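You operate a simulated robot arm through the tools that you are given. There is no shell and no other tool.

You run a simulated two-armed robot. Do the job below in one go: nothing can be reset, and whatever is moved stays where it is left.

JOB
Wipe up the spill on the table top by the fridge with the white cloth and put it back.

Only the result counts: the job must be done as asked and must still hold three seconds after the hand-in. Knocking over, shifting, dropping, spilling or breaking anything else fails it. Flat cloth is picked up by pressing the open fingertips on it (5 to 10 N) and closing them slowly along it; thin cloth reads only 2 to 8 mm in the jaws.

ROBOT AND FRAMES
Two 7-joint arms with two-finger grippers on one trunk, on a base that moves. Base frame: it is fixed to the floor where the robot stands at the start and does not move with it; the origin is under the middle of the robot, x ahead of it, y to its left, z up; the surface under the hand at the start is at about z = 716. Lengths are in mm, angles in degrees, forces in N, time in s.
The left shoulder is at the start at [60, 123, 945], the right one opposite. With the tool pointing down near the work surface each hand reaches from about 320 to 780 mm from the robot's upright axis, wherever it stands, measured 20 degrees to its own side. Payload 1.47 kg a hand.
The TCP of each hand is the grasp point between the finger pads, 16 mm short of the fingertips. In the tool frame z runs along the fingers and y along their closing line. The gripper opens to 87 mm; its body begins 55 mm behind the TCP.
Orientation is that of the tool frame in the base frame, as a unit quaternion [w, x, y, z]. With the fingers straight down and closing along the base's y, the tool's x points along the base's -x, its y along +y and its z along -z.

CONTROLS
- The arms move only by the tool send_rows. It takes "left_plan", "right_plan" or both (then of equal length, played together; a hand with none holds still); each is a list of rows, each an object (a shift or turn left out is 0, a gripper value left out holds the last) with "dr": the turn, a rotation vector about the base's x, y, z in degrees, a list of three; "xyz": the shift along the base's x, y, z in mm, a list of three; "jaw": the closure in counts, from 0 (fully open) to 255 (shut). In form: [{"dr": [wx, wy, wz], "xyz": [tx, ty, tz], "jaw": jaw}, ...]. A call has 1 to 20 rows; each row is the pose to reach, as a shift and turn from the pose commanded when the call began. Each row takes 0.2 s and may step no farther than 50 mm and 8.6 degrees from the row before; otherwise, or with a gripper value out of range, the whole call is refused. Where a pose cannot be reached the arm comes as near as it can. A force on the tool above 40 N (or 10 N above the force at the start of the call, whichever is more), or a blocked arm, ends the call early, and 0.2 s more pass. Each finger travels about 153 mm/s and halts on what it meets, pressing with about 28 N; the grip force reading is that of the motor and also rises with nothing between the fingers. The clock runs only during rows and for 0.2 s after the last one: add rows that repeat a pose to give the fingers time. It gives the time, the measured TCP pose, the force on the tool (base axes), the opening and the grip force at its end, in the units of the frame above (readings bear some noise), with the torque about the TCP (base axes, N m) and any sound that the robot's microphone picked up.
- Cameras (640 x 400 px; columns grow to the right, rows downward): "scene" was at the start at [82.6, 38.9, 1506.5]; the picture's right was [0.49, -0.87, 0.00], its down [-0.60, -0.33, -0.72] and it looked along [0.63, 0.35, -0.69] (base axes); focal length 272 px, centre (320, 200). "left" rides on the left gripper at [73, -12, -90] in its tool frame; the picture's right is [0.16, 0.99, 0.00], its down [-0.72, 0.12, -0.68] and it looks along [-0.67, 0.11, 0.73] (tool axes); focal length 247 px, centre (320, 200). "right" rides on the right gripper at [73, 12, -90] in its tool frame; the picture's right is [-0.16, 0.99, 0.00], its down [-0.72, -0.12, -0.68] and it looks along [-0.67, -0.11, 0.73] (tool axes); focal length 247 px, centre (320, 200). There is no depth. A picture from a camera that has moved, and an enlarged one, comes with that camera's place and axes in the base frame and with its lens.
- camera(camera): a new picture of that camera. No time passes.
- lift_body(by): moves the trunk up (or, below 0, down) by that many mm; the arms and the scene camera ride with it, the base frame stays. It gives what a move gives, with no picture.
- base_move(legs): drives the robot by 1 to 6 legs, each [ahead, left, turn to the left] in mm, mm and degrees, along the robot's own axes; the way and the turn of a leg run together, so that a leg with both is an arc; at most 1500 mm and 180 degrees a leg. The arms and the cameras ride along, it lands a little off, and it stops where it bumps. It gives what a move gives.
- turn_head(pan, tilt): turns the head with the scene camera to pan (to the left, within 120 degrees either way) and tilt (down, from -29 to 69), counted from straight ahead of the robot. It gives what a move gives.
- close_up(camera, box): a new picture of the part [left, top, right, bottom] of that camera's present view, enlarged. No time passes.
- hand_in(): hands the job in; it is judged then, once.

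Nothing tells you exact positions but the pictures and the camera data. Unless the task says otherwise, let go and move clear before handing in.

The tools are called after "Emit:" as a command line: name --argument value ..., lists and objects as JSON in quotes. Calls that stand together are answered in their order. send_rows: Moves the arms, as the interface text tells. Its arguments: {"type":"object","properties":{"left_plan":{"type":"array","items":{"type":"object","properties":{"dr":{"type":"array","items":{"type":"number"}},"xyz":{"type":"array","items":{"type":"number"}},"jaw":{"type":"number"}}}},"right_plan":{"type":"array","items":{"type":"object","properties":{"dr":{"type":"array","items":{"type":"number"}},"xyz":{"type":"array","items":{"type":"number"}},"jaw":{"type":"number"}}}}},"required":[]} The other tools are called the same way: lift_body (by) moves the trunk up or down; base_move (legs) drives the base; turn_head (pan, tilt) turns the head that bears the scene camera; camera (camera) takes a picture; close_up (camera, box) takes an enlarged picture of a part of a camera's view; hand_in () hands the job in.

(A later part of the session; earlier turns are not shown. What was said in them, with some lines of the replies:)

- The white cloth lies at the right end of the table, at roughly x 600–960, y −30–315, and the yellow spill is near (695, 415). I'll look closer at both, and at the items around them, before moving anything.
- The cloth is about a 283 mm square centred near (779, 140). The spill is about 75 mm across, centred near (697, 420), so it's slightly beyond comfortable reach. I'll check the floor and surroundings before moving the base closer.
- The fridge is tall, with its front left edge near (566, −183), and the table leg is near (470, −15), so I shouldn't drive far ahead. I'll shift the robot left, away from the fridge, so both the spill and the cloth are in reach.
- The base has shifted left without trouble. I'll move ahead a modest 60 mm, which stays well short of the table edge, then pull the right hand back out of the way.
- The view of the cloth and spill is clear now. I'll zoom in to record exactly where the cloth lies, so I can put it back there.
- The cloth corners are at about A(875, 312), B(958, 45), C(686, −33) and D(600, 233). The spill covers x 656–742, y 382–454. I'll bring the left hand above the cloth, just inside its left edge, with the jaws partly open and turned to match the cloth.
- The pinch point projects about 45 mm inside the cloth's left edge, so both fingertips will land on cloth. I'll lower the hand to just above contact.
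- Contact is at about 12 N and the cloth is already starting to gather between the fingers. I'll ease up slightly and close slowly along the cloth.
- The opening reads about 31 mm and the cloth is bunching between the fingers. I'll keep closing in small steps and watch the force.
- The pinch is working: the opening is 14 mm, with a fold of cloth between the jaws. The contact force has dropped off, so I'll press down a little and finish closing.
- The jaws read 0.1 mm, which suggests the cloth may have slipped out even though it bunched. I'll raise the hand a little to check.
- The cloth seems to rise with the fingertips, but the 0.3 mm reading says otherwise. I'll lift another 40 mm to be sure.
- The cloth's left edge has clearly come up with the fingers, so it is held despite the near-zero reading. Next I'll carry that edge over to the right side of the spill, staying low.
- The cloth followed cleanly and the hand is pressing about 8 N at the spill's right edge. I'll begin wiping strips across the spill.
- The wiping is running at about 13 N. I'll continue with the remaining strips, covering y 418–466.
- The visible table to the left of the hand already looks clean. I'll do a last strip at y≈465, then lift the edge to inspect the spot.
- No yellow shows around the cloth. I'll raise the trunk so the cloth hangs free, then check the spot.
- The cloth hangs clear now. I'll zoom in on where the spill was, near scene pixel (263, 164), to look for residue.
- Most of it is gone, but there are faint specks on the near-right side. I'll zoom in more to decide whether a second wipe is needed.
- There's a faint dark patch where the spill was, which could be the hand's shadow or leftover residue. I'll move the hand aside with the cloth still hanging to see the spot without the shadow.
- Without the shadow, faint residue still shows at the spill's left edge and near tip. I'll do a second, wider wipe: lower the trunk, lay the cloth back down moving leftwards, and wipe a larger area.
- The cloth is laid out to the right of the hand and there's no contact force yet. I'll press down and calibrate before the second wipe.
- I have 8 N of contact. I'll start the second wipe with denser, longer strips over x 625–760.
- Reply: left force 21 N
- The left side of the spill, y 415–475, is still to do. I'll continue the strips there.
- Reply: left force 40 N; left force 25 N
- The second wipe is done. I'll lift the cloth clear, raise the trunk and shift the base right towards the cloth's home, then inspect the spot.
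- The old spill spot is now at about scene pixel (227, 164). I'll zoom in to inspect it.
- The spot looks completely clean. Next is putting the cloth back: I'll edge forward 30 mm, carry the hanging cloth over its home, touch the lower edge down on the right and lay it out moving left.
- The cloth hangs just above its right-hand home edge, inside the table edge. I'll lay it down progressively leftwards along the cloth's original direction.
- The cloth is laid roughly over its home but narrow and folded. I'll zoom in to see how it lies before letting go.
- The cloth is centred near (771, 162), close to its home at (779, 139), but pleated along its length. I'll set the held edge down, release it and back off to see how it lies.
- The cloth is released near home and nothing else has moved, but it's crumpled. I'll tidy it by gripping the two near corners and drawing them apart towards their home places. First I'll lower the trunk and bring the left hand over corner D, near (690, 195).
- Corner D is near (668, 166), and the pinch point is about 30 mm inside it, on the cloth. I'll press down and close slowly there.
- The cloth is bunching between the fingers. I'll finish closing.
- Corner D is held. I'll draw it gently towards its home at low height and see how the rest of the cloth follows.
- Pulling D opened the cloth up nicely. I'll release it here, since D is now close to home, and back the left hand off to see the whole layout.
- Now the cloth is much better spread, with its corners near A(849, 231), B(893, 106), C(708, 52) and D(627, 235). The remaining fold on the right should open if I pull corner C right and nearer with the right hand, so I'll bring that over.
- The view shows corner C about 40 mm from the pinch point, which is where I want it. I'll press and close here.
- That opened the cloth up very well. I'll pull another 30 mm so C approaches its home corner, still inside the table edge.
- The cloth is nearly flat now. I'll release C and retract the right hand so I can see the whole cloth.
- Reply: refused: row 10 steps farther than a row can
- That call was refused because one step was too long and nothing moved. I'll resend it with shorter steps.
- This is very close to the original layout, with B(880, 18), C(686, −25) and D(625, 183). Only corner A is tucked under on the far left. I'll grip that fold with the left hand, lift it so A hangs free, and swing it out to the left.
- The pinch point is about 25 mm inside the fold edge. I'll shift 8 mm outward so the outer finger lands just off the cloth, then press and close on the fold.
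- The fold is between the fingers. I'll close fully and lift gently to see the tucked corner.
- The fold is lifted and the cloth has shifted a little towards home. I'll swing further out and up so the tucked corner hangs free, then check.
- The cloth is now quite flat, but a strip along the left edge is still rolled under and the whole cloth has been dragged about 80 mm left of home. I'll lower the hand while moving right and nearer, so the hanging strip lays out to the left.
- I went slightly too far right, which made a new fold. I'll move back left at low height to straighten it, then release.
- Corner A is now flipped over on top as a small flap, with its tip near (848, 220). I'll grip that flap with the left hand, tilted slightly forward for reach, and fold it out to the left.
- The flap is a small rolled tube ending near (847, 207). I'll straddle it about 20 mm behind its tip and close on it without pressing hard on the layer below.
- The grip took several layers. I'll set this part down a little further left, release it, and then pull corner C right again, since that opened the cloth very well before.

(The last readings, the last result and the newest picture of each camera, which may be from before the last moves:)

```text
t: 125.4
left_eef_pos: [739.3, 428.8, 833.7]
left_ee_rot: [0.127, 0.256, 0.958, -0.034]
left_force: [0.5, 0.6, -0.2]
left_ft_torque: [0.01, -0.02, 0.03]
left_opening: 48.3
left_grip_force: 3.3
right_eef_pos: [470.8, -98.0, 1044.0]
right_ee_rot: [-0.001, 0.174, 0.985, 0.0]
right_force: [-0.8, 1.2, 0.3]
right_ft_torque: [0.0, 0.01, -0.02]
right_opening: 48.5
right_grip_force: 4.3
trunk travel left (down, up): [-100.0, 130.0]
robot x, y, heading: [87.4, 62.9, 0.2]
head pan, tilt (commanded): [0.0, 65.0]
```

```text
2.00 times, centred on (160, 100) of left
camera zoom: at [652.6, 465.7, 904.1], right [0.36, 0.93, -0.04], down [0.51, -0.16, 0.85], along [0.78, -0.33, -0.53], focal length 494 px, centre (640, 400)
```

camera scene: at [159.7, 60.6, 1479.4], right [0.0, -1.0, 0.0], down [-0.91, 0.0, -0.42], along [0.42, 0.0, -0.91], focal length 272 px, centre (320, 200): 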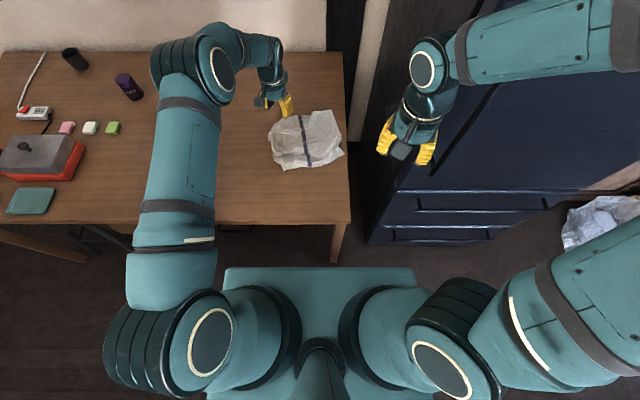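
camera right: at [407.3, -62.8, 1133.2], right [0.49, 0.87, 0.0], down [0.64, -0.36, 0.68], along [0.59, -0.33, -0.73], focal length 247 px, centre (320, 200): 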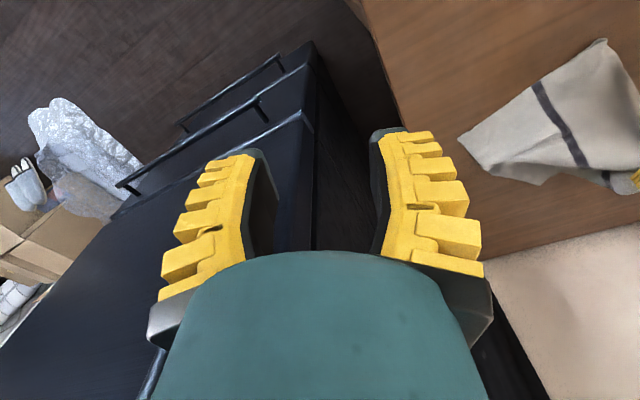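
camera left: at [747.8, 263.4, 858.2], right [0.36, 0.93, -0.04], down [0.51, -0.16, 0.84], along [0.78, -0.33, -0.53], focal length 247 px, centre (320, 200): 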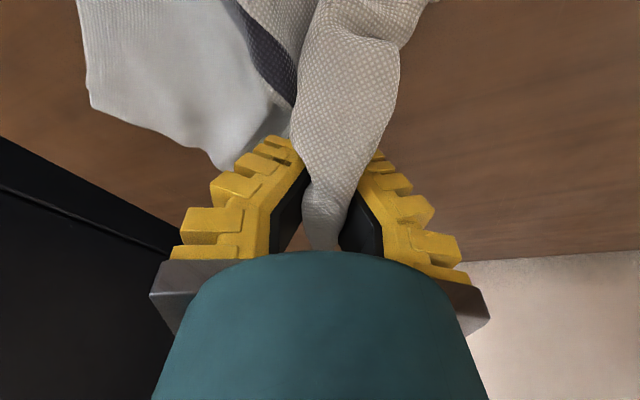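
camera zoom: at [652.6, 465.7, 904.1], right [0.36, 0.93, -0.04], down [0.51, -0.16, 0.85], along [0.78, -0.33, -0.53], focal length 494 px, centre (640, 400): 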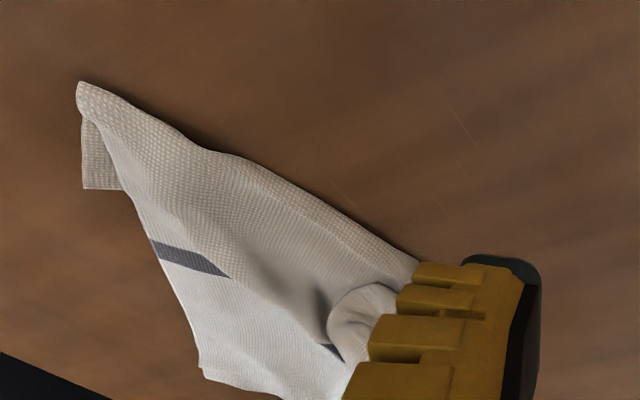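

Corner C is now near (806, 79). I'll bring the right hand to about (811, 117), tilted forward for reach, and pull C back towards its home again.

Emit:
send_rows --right_plan '[{"xyz": [28, 18, -10], "dr": [-0.5, -1.2, 0]}, {"xyz": [57, 36, -28], "dr": [-1, -2.4, 0]}, {"xyz": [85, 54, -46], "dr": [-1.4, -3.6, 0]}, {"xyz": [113, 72, -64], "dr": [-1.8, -4.8, 0]}, {"xyz": [142, 90, -82], "dr": [-2.2, -6, 0]}, {"xyz": [170, 107, -100], "dr": [-2.6, -7.2, 0]}, {"xyz": [198, 125, -118], "dr": [-3, -8.4, 0]}, {"xyz": [227, 143, -136], "dr": [-3.4, -9.6, 0]}, {"xyz": [255, 161, -154], "dr": [-3.8, -10.8, 0]}, {"xyz": [283, 179, -172], "dr": [-4.3, -12, 0]}, {"xyz": [312, 197, -190], "dr": [-4.7, -13.2, 0]}, {"xyz": [340, 215, -208], "dr": [-5.1, -14.1, 0]}, {"xyz": [340, 215, -224], "dr": [-5.1, -14.1, 0]}, {"xyz": [340, 215, -224], "dr": [-5.1, -14.1, 0]}]'

Emit:
camera --camera "right"

Emit:
camera --camera "scene"

```text
t: 128.4
left_eef_pos: [740.6, 427.3, 835.2]
left_ee_rot: [0.127, 0.256, 0.958, -0.033]
left_force: [0.2, 0.2, -0.8]
left_ft_torque: [-0.01, 0.01, 0.02]
left_opening: 48.5
left_grip_force: 3.9
right_eef_pos: [811.2, 115.8, 821.1]
right_ee_rot: [0.13, 0.172, 0.976, -0.023]
right_force: [-0.3, -0.5, 0.0]
right_ft_torque: [-0.01, 0.01, -0.02]
right_opening: 48.3
right_grip_force: 4.2
trunk travel left (down, up): [-100.0, 130.0]
robot x, y, heading: [85.5, 64.0, 0.2]
head pan, tilt (commanded): [0.0, 65.0]
```

```text
taken
camera right: at [728.5, 159.7, 887.8], right [0.48, 0.88, 0.04], down [0.45, -0.29, 0.84], along [0.75, -0.39, -0.53], focal length 247 px, centre (320, 200)
```

right: 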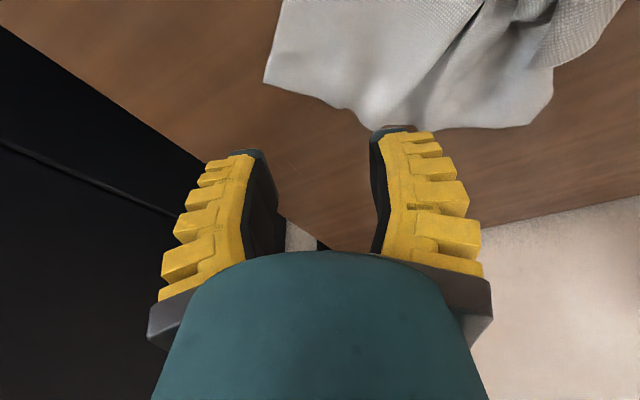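

```text
taken
camera scene: at [159.9, 60.6, 1479.4], right [0.0, -1.0, 0.0], down [-0.91, 0.0, -0.42], along [0.42, 0.0, -0.91], focal length 272 px, centre (320, 200)
```

scene: 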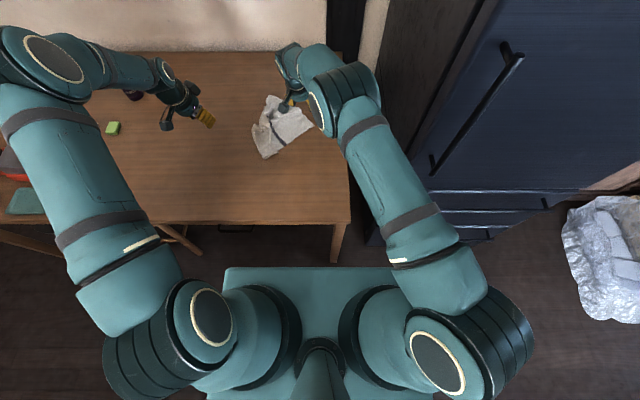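

Emit:
send_rows --right_plan '[{"xyz": [2, 6, -30]}, {"xyz": [2, 6, -60]}, {"xyz": [2, 6, -75]}, {"xyz": [2, 6, -82]}, {"xyz": [2, 6, -85.5]}, {"xyz": [2, 6, -85.5]}, {"xyz": [2, 6, -85.5], "jaw": 140}, {"xyz": [2, 6, -85.5], "jaw": 150}, {"xyz": [2, 6, -85.5], "jaw": 160}, {"xyz": [2, 6, -85.5], "jaw": 170}, {"xyz": [2, 6, -85.5], "jaw": 180}, {"xyz": [2, 6, -85.5], "jaw": 190}]'

Emit:
camera --camera "right"

```text
t: 131.0
left_eef_pos: [738.4, 427.1, 835.6]
left_ee_rot: [0.128, 0.256, 0.957, -0.034]
left_force: [0.0, -0.2, -0.6]
left_ft_torque: [0.0, -0.04, -0.03]
left_opening: 48.4
left_grip_force: 4.0
right_eef_pos: [813.6, 122.2, 738.0]
right_ee_rot: [0.13, 0.172, 0.976, -0.022]
right_force: [-0.4, -0.5, 21.7]
right_ft_torque: [0.15, 0.18, -0.03]
right_opening: 27.7
right_grip_force: 2.0
trunk travel left (down, up): [-100.0, 130.0]
robot x, y, heading: [88.6, 60.6, -0.1]
head pan, tilt (commanded): [0.0, 65.0]
```

```text
taken
camera right: at [729.7, 165.0, 804.3], right [0.48, 0.88, 0.04], down [0.45, -0.29, 0.85], along [0.75, -0.39, -0.53], focal length 247 px, centre (320, 200)
```

right: 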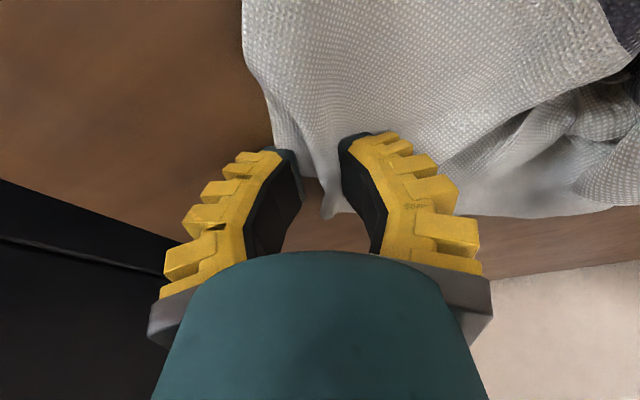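

Emit:
send_rows --right_plan '[{"xyz": [0, 0, 1.5], "jaw": 200}, {"xyz": [0, 0, 1.5], "jaw": 210}, {"xyz": [0, 0, 1.0], "jaw": 220}, {"xyz": [0, 0, 0.5], "jaw": 230}, {"xyz": [0, 0, 0.5], "jaw": 240}, {"xyz": [0, 0, 0], "jaw": 250}, {"xyz": [0, 0, 0], "jaw": 255}, {"xyz": [0, 0, 0], "jaw": 255}, {"xyz": [0, 0, 8], "jaw": 255}, {"xyz": [0, 0, 14], "jaw": 255}, {"xyz": [-10, -10, 14], "jaw": 255}, {"xyz": [-20, -20, 14], "jaw": 255}, {"xyz": [-30, -30, 14], "jaw": 255}, {"xyz": [-40, -40, 14], "jaw": 255}, {"xyz": [-40, -40, 14], "jaw": 255}]'

Emit:
camera --camera "right"

Emit:
close_up --camera "scene" --box '[224, 80, 352, 160]'

```text
t: 134.2
left_eef_pos: [739.6, 427.8, 833.9]
left_ee_rot: [0.127, 0.255, 0.958, -0.033]
left_force: [-0.3, -0.8, -0.7]
left_ft_torque: [-0.04, -0.01, 0.0]
left_opening: 48.4
left_grip_force: 4.2
right_eef_pos: [772.8, 82.3, 750.1]
right_ee_rot: [0.128, 0.173, 0.976, -0.022]
right_force: [-0.6, -0.2, -0.3]
right_ft_torque: [0.01, -0.01, 0.0]
right_opening: 0.1
right_grip_force: 29.7
trunk travel left (down, up): [-100.0, 130.0]
robot x, y, heading: [87.6, 56.7, 0.1]
head pan, tilt (commanded): [0.0, 65.0]
```

```text
taken
camera right: at [690.0, 125.5, 816.8], right [0.48, 0.88, 0.04], down [0.45, -0.29, 0.84], along [0.75, -0.39, -0.53], focal length 247 px, centre (320, 200)
```

right: 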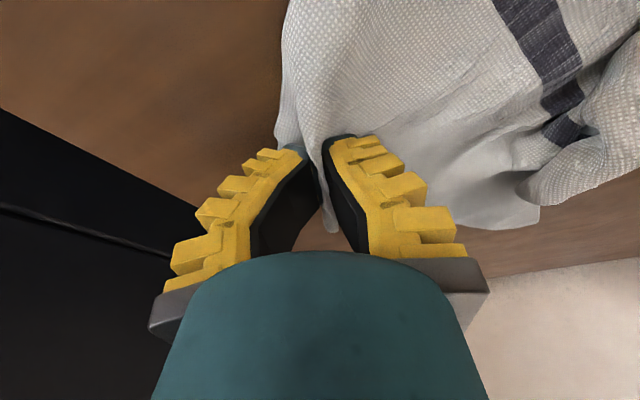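

```text
5.00 times, centred on (288, 120) of scene
camera zoom: at [159.8, 60.7, 1479.4], right [0.0, -1.0, 0.0], down [-0.91, 0.0, -0.42], along [0.42, 0.0, -0.91], focal length 1361 px, centre (480, 600)
```

zoom: 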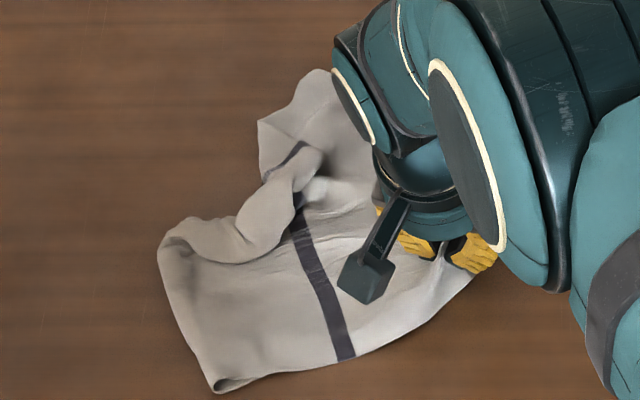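

It's opening again. I'll keep pulling C towards home.

Emit:
send_rows --right_plan '[{"xyz": [-12, -12, 0]}, {"xyz": [-24, -24, 0]}, {"xyz": [-36, -36, 0]}, {"xyz": [-48, -48, 0]}, {"xyz": [-56, -58, 0]}, {"xyz": [-56, -58, 0]}]'

Emit:
close_up --camera "scene" --box '[224, 90, 352, 170]'

Emit:
camera --camera "left"

```text
t: 135.6
left_eef_pos: [740.3, 427.4, 835.1]
left_ee_rot: [0.127, 0.256, 0.958, -0.033]
left_force: [-0.4, -0.4, 0.4]
left_ft_torque: [0.01, 0.01, 0.03]
left_opening: 48.5
left_grip_force: 4.3
right_eef_pos: [717.8, 24.2, 749.0]
right_ee_rot: [0.129, 0.171, 0.977, -0.022]
right_force: [0.3, 0.3, -0.2]
right_ft_torque: [-0.04, 0.01, -0.02]
right_opening: 2.0
right_grip_force: 30.2
trunk travel left (down, up): [-100.0, 130.0]
robot x, y, heading: [89.1, 63.9, -0.2]
head pan, tilt (commanded): [0.0, 65.0]
```

```text
5.00 times, centred on (288, 130) of scene
camera zoom: at [159.8, 60.6, 1479.4], right [0.0, -1.0, 0.0], down [-0.91, 0.0, -0.42], along [0.42, 0.0, -0.91], focal length 1361 px, centre (480, 550)
```

zoom: 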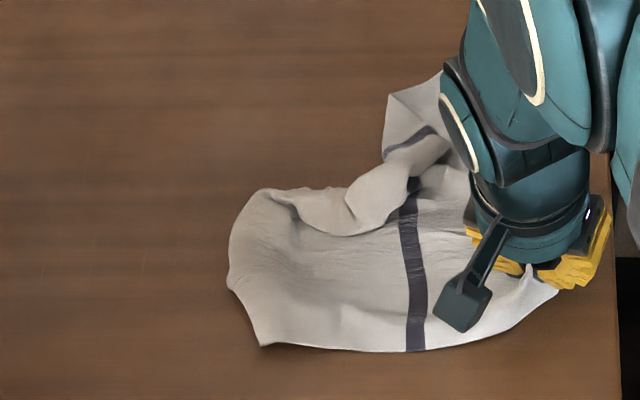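

```text
taken
camera left: at [653.1, 464.8, 903.8], right [0.36, 0.93, -0.04], down [0.51, -0.16, 0.84], along [0.78, -0.33, -0.53], focal length 247 px, centre (320, 200)
```

left: 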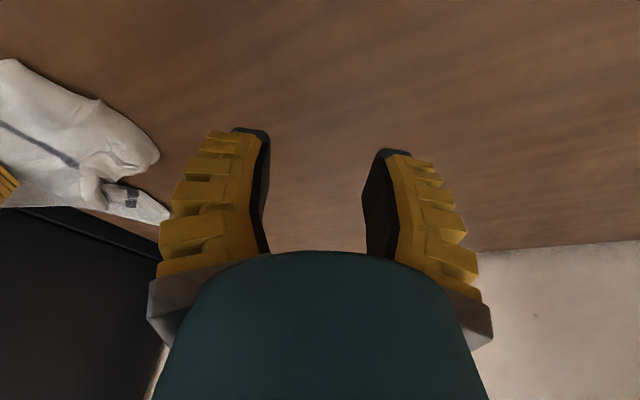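

C is near home again, and corner A lies folded over on top, pointing right. I'll release C, retract the right hand, and then flip A out to the left.

Emit:
send_rows --right_plan '[{"xyz": [-2, -2, -8]}, {"xyz": [-2, -2, -13], "jaw": 240}, {"xyz": [-2, -2, -13], "jaw": 215}, {"xyz": [-2, -2, -12], "jaw": 190}, {"xyz": [-2, -2, -11], "jaw": 165}, {"xyz": [-3, -2, -5], "jaw": 150}, {"xyz": [-6, -2, 10], "jaw": 130}, {"xyz": [-12, -3, 40]}, {"xyz": [-20, -5, 75]}, {"xyz": [-35, -15, 110]}, {"xyz": [-60, -30, 145]}, {"xyz": [-90, -45, 175]}, {"xyz": [-120, -60, 205]}, {"xyz": [-150, -75, 235]}, {"xyz": [-180, -90, 260]}, {"xyz": [-210, -105, 280]}, {"xyz": [-240, -120, 295]}]'

Emit:
camera --camera "scene"

Emit:
close_up --camera "scene" --box '[224, 90, 352, 170]'

```text
t: 139.2
left_eef_pos: [739.0, 427.2, 835.0]
left_ee_rot: [0.127, 0.257, 0.957, -0.035]
left_force: [-0.5, 0.2, -0.2]
left_ft_torque: [0.02, -0.02, -0.01]
left_opening: 48.4
left_grip_force: 4.1
right_eef_pos: [477.5, -97.4, 1043.7]
right_ee_rot: [0.128, 0.172, 0.976, -0.022]
right_force: [0.2, -0.1, 0.0]
right_ft_torque: [0.0, -0.02, 0.04]
right_opening: 48.4
right_grip_force: 3.9
trunk travel left (down, up): [-100.0, 130.0]
robot x, y, heading: [89.9, 64.2, -0.1]
head pan, tilt (commanded): [0.0, 65.0]
```

```text
taken
camera scene: at [158.8, 59.6, 1479.5], right [0.0, -1.0, 0.0], down [-0.91, 0.0, -0.42], along [0.42, 0.0, -0.91], focal length 272 px, centre (320, 200)
```

scene: 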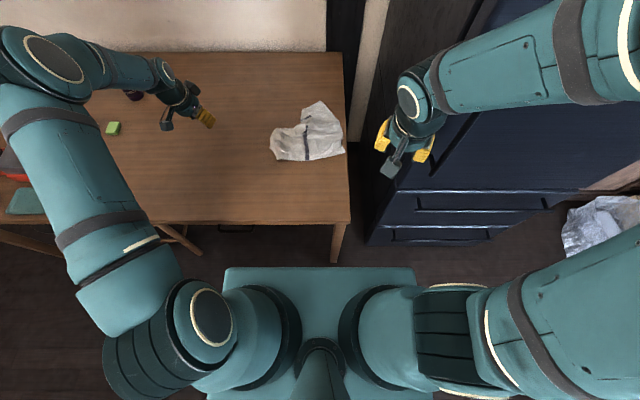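

```text
5.00 times, centred on (288, 130) of scene
camera zoom: at [158.8, 59.6, 1479.5], right [0.0, -1.0, 0.0], down [-0.91, 0.0, -0.42], along [0.42, 0.0, -0.91], focal length 1361 px, centre (480, 550)
```

zoom: 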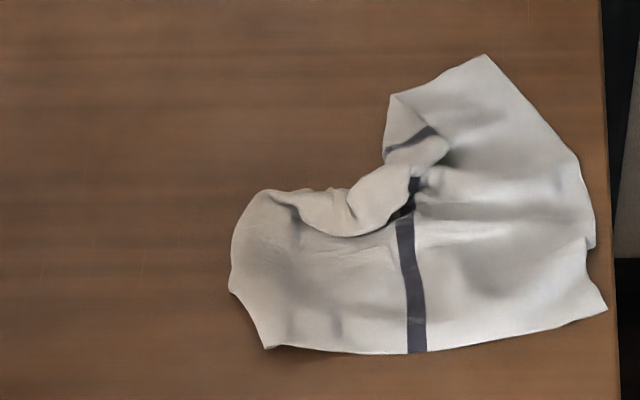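

The right half is back at home: B(922, 54) and C(694, −25), against the original (958, 45) and (686, −33). Only the far-left quadrant around A is bunched, so I'll look at it more closely.

Emit:
close_up --camera "scene" --box '[264, 105, 328, 145]'

Emit:
send_rows --left_plan '[{"xyz": [2, -25, 15], "dr": [1.2, 2.1, 0]}, {"xyz": [4, -55, 30], "dr": [2.5, 4.3, 0]}, {"xyz": [6, -90, 45], "dr": [3.7, 6.5, 0]}, {"xyz": [8, -125, 55], "dr": [5, 8.6, 0]}, {"xyz": [10, -155, 60], "dr": [6.2, 10.8, 0]}, {"xyz": [10, -180, 60], "dr": [7.5, 13, 0]}, {"xyz": [10, -180, 60], "dr": [7.5, 13, 0]}]'

Emit:
camera --camera "left"

```text
10.00 times, centred on (296, 125) of scene
camera zoom: at [158.8, 59.6, 1479.5], right [0.0, -1.0, 0.0], down [-0.91, 0.0, -0.42], along [0.42, 0.0, -0.91], focal length 2723 px, centre (560, 950)
```

zoom: 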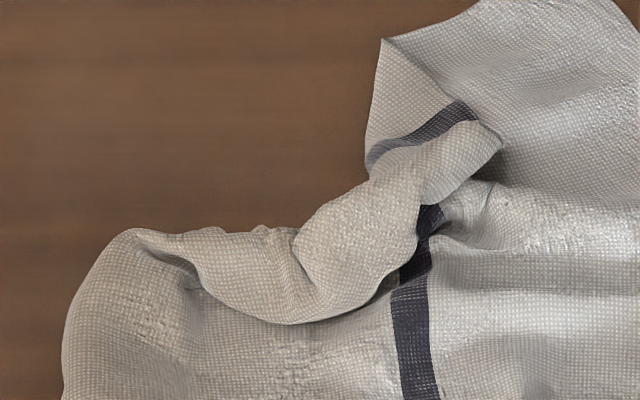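

```text
t: 140.8
left_eef_pos: [747.9, 247.6, 895.5]
left_ee_rot: [0.0, 0.258, 0.966, 0.0]
left_force: [-0.3, 0.0, -0.2]
left_ft_torque: [-0.01, 0.03, 0.01]
left_opening: 48.1
left_grip_force: 4.2
right_eef_pos: [478.5, -95.3, 1044.0]
right_ee_rot: [0.129, 0.172, 0.976, -0.023]
right_force: [-0.4, 0.4, 0.9]
right_ft_torque: [0.0, -0.01, -0.02]
right_opening: 48.1
right_grip_force: 4.4
trunk travel left (down, up): [-100.0, 130.0]
robot x, y, heading: [86.4, 65.9, -0.1]
head pan, tilt (commanded): [0.0, 65.0]
```

```text
taken
camera left: at [680.5, 274.3, 985.8], right [0.36, 0.93, 0.0], down [0.69, -0.26, 0.68], along [0.64, -0.24, -0.73], focal length 247 px, centre (320, 200)
```

left: 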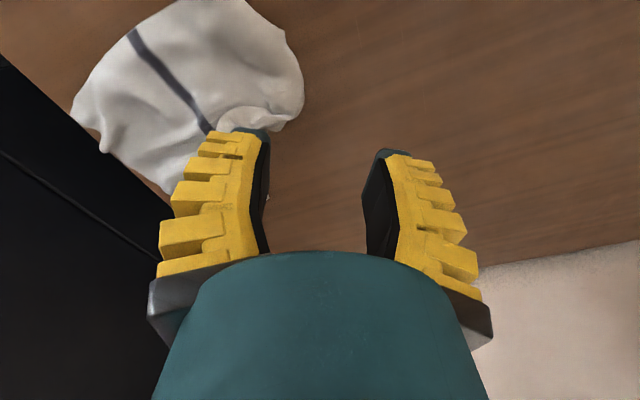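

Corner A's quadrant has rolled into a tube lying over the stripe, running from about (819, 81) to (762, 183). I'll turn the left hand across that tube and grip only it, keeping the tips above the layer below.

Emit:
send_rows --left_plan '[{"xyz": [8, -20, 0], "dr": [0, 0, -5]}, {"xyz": [17, -45, -5], "dr": [0, 0, -10]}, {"xyz": [26, -70, -15], "dr": [0, 0, -15]}, {"xyz": [36, -95, -30], "dr": [0, 0, -20]}, {"xyz": [46, -120, -45], "dr": [0, 0, -26]}, {"xyz": [52, -137, -65], "dr": [0, 0, -31]}, {"xyz": [52, -137, -70], "dr": [0, 0, -31]}, {"xyz": [52, -137, -70], "dr": [0, 0, -31]}]'

Emit:
camera --camera "left"

Emit:
close_up --camera "scene" --box '[224, 90, 352, 170]'

```text
t: 142.6
left_eef_pos: [802.5, 110.2, 824.2]
left_ee_rot: [0.001, 0.507, 0.862, 0.0]
left_force: [-0.9, 0.3, -0.2]
left_ft_torque: [0.06, 0.01, -0.01]
left_opening: 48.3
left_grip_force: 3.9
right_eef_pos: [478.2, -95.6, 1042.6]
right_ee_rot: [0.129, 0.173, 0.976, -0.023]
right_force: [-0.4, 0.8, 0.8]
right_ft_torque: [0.01, 0.0, 0.01]
right_opening: 48.5
right_grip_force: 4.3
trunk travel left (down, up): [-100.0, 130.0]
robot x, y, heading: [90.7, 61.5, -0.0]
head pan, tilt (commanded): [0.0, 65.0]
```

```text
taken
camera left: at [756.5, 169.0, 915.3], right [0.79, 0.62, 0.0], down [0.45, -0.58, 0.68], along [0.42, -0.54, -0.73], focal length 247 px, centre (320, 200)
```

left: 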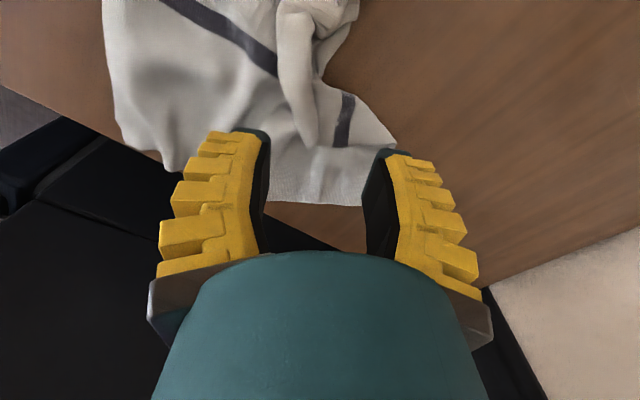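

```text
5.00 times, centred on (288, 130) of scene
camera zoom: at [159.9, 60.5, 1479.4], right [0.0, -1.0, 0.0], down [-0.91, 0.0, -0.42], along [0.42, 0.0, -0.91], focal length 1361 px, centre (480, 550)
```

zoom: 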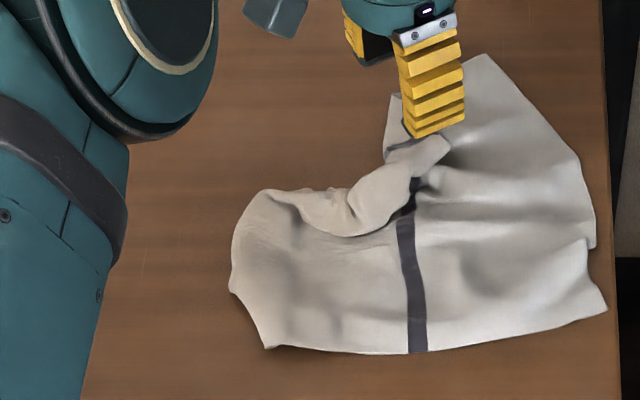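

The tube sits about 13 mm to the left of the jaw centre. I'll correct for that, lower with the tips about 15 mm above the table, and close on the tube.

Emit:
send_rows --left_plan '[{"xyz": [-11, -6, -20]}, {"xyz": [-11, -6, -45]}, {"xyz": [-11, -6, -65]}, {"xyz": [-11, -6, -76]}, {"xyz": [-11, -6, -76], "jaw": 150}, {"xyz": [-11, -6, -76], "jaw": 175}, {"xyz": [-11, -6, -76], "jaw": 200}, {"xyz": [-11, -6, -76], "jaw": 225}, {"xyz": [-11, -6, -76], "jaw": 255}, {"xyz": [-11, -6, -76], "jaw": 255}, {"xyz": [-11, -6, -76], "jaw": 255}, {"xyz": [-10, -2, -60]}, {"xyz": [-9, 4, -45]}, {"xyz": [-9, 4, -45]}]'

Emit:
camera --camera "left"

Emit:
close_up --camera "scene" --box '[224, 90, 352, 170]'

```text
t: 145.6
left_eef_pos: [792.5, 113.4, 778.8]
left_ee_rot: [-0.001, 0.507, 0.862, 0.0]
left_force: [-0.1, -0.9, -1.0]
left_ft_torque: [0.01, 0.01, 0.03]
left_opening: 0.0
left_grip_force: 29.5
right_eef_pos: [478.7, -97.3, 1043.6]
right_ee_rot: [0.128, 0.173, 0.976, -0.023]
right_force: [0.0, 0.6, -0.1]
right_ft_torque: [0.02, -0.03, 0.02]
right_opening: 48.4
right_grip_force: 4.2
trunk travel left (down, up): [-100.0, 130.0]
robot x, y, heading: [88.9, 61.1, 0.1]
head pan, tilt (commanded): [0.0, 65.0]
```

```text
taken
camera left: at [747.7, 172.6, 870.1], right [0.79, 0.62, 0.0], down [0.45, -0.58, 0.68], along [0.42, -0.54, -0.73], focal length 247 px, centre (320, 200)
```

left: 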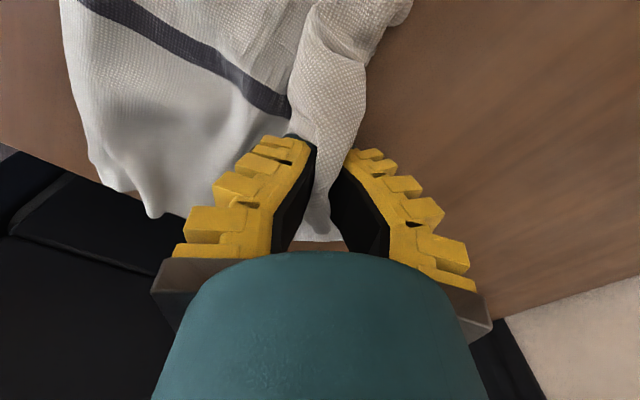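

```text
5.00 times, centred on (288, 130) of scene
camera zoom: at [159.9, 60.5, 1479.4], right [0.0, -1.0, 0.0], down [-0.91, 0.0, -0.42], along [0.42, 0.0, -0.91], focal length 1361 px, centre (480, 550)
```

zoom: 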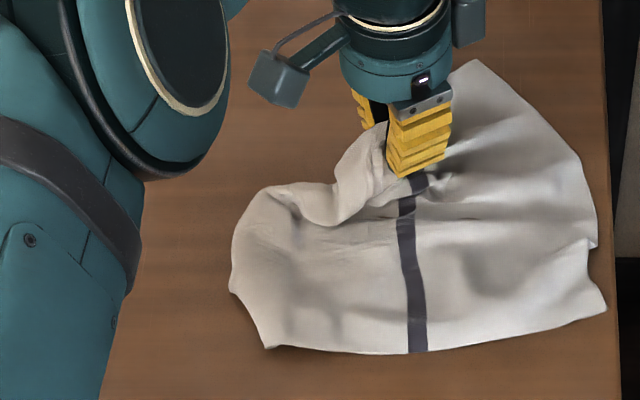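

The flap is held and the layer below seems to be staying put. I'll carry it out to the far left.

Emit:
send_rows --left_plan '[{"xyz": [4, 15, 6]}, {"xyz": [9, 32, 10]}, {"xyz": [14, 50, 12]}, {"xyz": [19, 68, 12]}, {"xyz": [24, 85, 8]}, {"xyz": [28, 100, 0]}, {"xyz": [28, 100, 0]}]'

Emit:
camera --camera "left"

Emit:
close_up --camera "scene" --box '[224, 90, 352, 170]'

```text
t: 147.2
left_eef_pos: [820.5, 213.7, 779.1]
left_ee_rot: [0.001, 0.508, 0.862, -0.001]
left_force: [0.6, -1.3, -0.3]
left_ft_torque: [0.06, -0.05, 0.03]
left_opening: 0.7
left_grip_force: 30.0
right_eef_pos: [478.2, -96.6, 1043.7]
right_ee_rot: [0.129, 0.171, 0.976, -0.022]
right_force: [0.3, -0.3, -0.1]
right_ft_torque: [0.02, -0.02, 0.02]
right_opening: 48.3
right_grip_force: 3.7
trunk travel left (down, up): [-100.0, 130.0]
robot x, y, heading: [89.7, 64.5, -0.1]
head pan, tilt (commanded): [0.0, 65.0]
```

```text
taken
camera left: at [775.5, 272.6, 871.0], right [0.79, 0.62, 0.0], down [0.45, -0.58, 0.68], along [0.42, -0.54, -0.73], focal length 247 px, centre (320, 200)
```

left: 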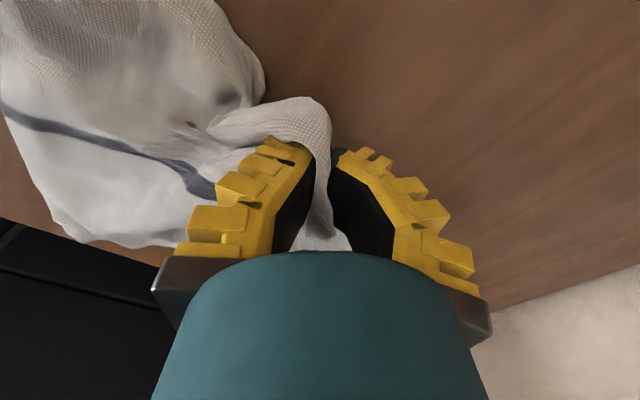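

```text
5.00 times, centred on (288, 130) of scene
camera zoom: at [159.6, 60.3, 1479.5], right [0.0, -1.0, 0.0], down [-0.91, 0.0, -0.42], along [0.42, 0.0, -0.91], focal length 1361 px, centre (480, 550)
```

zoom: 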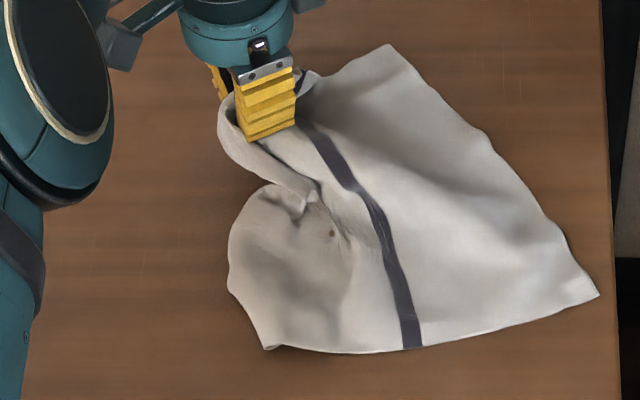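

It unrolled very well. I'll lower and release here.

Emit:
send_rows --left_plan '[{"xyz": [2, 4, -10]}, {"xyz": [4, 8, -20]}, {"xyz": [4, 10, -30]}, {"xyz": [4, 10, -38]}, {"xyz": [4, 10, -38], "jaw": 240}, {"xyz": [4, 10, -38], "jaw": 215}, {"xyz": [4, 10, -38], "jaw": 190}, {"xyz": [4, 10, -37], "jaw": 165}, {"xyz": [4, 10, -34], "jaw": 145}, {"xyz": [4, 10, -18], "jaw": 130}, {"xyz": [4, 10, 15]}, {"xyz": [0, 18, 50]}, {"xyz": [-15, 50, 75]}, {"xyz": [-35, 90, 80]}, {"xyz": [-55, 130, 80]}, {"xyz": [-75, 170, 80]}, {"xyz": [-90, 205, 80]}]'

Emit:
camera --camera "scene"

Emit:
close_up --camera "scene" --box '[224, 90, 352, 170]'

```text
t: 150.8
left_eef_pos: [730.1, 421.0, 858.0]
left_ee_rot: [0.0, 0.507, 0.862, -0.001]
left_force: [-0.1, 0.7, 0.4]
left_ft_torque: [-0.02, -0.03, -0.02]
left_opening: 48.5
left_grip_force: 4.2
right_eef_pos: [478.0, -95.1, 1043.8]
right_ee_rot: [0.129, 0.172, 0.976, -0.022]
right_force: [0.4, -0.5, -0.6]
right_ft_torque: [-0.04, -0.01, 0.02]
right_opening: 48.2
right_grip_force: 4.1
trunk travel left (down, up): [-100.0, 130.0]
robot x, y, heading: [90.0, 60.8, -0.0]
head pan, tilt (commanded): [0.0, 65.0]
```

```text
taken
camera scene: at [159.5, 61.2, 1479.4], right [0.0, -1.0, 0.0], down [-0.91, 0.0, -0.42], along [0.42, 0.0, -0.91], focal length 272 px, centre (320, 200)
```

scene: 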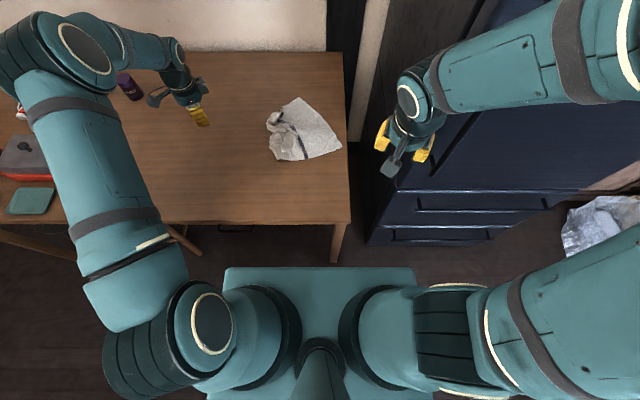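

```text
5.00 times, centred on (288, 130) of scene
camera zoom: at [159.5, 61.2, 1479.4], right [0.0, -1.0, 0.0], down [-0.91, 0.0, -0.42], along [0.42, 0.0, -0.91], focal length 1361 px, centre (480, 550)
```

zoom: 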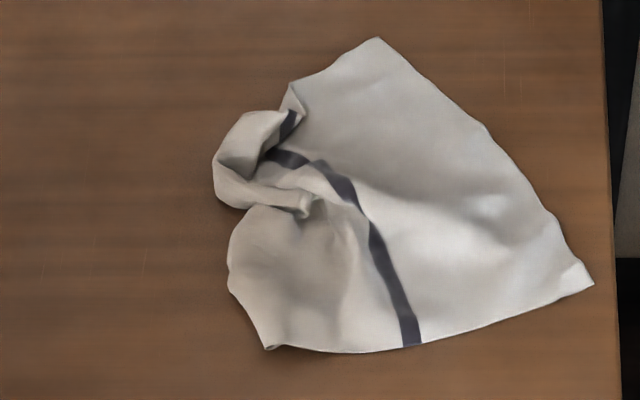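

The cloth's centre is now about (786, 142), within about 10 mm of its original (779, 139), and it's well spread apart from a small roll at the far left. I'll check the wiped area once more and look over the rest of the table.

Emit:
close_up --camera "scene" --box '[175, 115, 271, 175]'

Emit:
close_up --camera "scene" --box '[191, 130, 239, 160]'

```text
6.67 times, centred on (223, 145) of scene
camera zoom: at [159.5, 61.2, 1479.4], right [0.0, -1.0, 0.0], down [-0.91, 0.0, -0.42], along [0.42, 0.0, -0.91], focal length 1815 px, centre (967, 567)
```

zoom: 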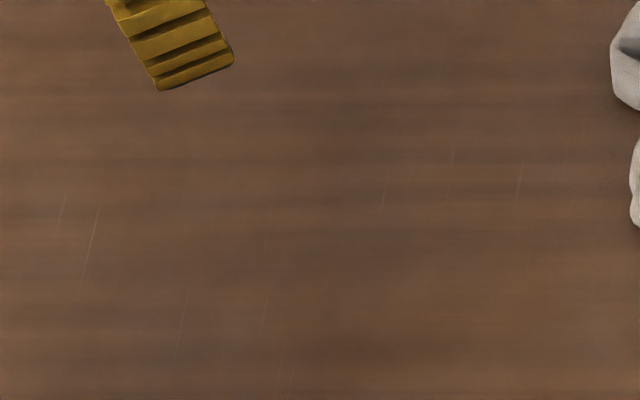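

```text
13.33 times, centred on (215, 145) of scene
camera zoom: at [159.5, 61.2, 1479.4], right [0.0, -1.0, 0.0], down [-0.91, 0.0, -0.42], along [0.42, 0.0, -0.91], focal length 3630 px, centre (1720, 933)
```

zoom: 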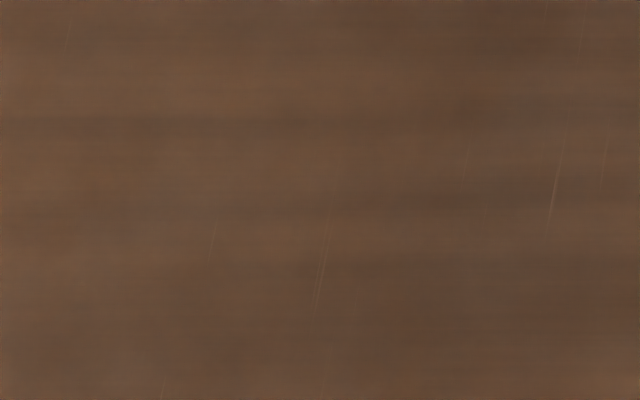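

The wiped area is clean, the cloth is back in its place and released, and nothing else on the table has moved. I'll raise the left hand well clear and take a last look.

Emit:
send_rows --left_plan '[{"xyz": [-10, 5, 30]}, {"xyz": [-25, 10, 65]}, {"xyz": [-45, 15, 100]}, {"xyz": [-70, 20, 135]}, {"xyz": [-95, 25, 165]}, {"xyz": [-95, 25, 165]}]'

Emit:
turn_head --pan 25 --tilt 48

Emit:
camera --camera "scene"

```text
t: 152.2
left_eef_pos: [635.4, 445.7, 1023.6]
left_ee_rot: [0.0, 0.507, 0.862, -0.002]
left_force: [-0.2, 0.9, -0.4]
left_ft_torque: [-0.02, 0.03, 0.0]
left_opening: 48.3
left_grip_force: 4.2
right_eef_pos: [478.9, -96.9, 1044.3]
right_ee_rot: [0.128, 0.172, 0.976, -0.023]
right_force: [0.5, -0.6, 0.0]
right_ft_torque: [-0.01, 0.03, 0.01]
right_opening: 48.2
right_grip_force: 4.2
trunk travel left (down, up): [-100.0, 130.0]
robot x, y, heading: [88.5, 64.8, -0.1]
head pan, tilt (commanded): [0.0, 65.0]
```

```text
t: 153.1
left_eef_pos: [634.8, 444.7, 1023.9]
left_ee_rot: [0.0, 0.508, 0.861, 0.0]
left_force: [-0.6, 0.1, 0.0]
left_ft_torque: [-0.01, 0.0, -0.03]
left_opening: 48.6
left_grip_force: 3.9
right_eef_pos: [478.4, -96.3, 1044.4]
right_ee_rot: [0.129, 0.172, 0.976, -0.023]
right_force: [-0.1, -0.5, -0.9]
right_ft_torque: [-0.01, 0.01, 0.0]
right_opening: 48.3
right_grip_force: 4.2
trunk travel left (down, up): [-100.0, 130.0]
robot x, y, heading: [85.6, 59.6, 0.2]
head pan, tilt (commanded): [25.0, 48.0]
```

```text
taken
camera scene: at [170.6, 93.8, 1500.2], right [0.42, -0.91, 0.0], down [-0.67, -0.31, -0.67], along [0.61, 0.28, -0.74], focal length 272 px, centre (320, 200)
```

scene: 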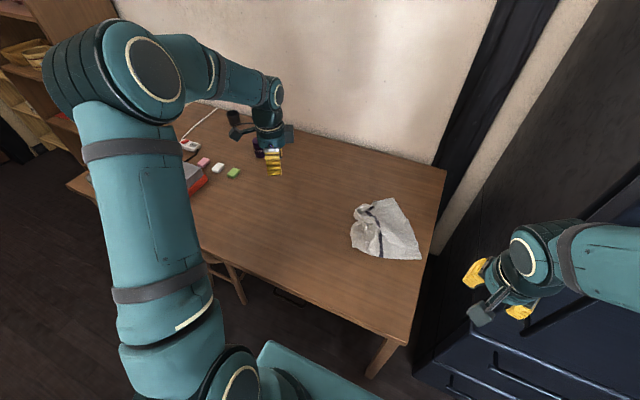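

The table is clean where the spill was, the white cloth is back in its place at the fridge end of the table, and both hands are empty and clear. I'm handing in now.

Emit:
hand_in

```text
The job is handed in.
```

I wiped the spill off the table top with the white cloth, laid the cloth back in its place by the fridge, and handed the job in. I haven't seen how it was judged.

- **Spill:** the first wipe left faint residue, so I did a second, wider one. Close-ups after that show no trace of it.
- **Cloth position:** I let go of it with its centre about 10 mm from where it started.
- **Cloth shape:** it isn't as flat as before. It's turned about 17 degrees from its original angle, and the far-left corner is still bunched into a small roll. Some of its corners are up to about 90 mm from where they were.
- **Everything else:** as far as the pictures show, nothing else on the table was moved. Both hands were empty and clear of the table at hand-in.
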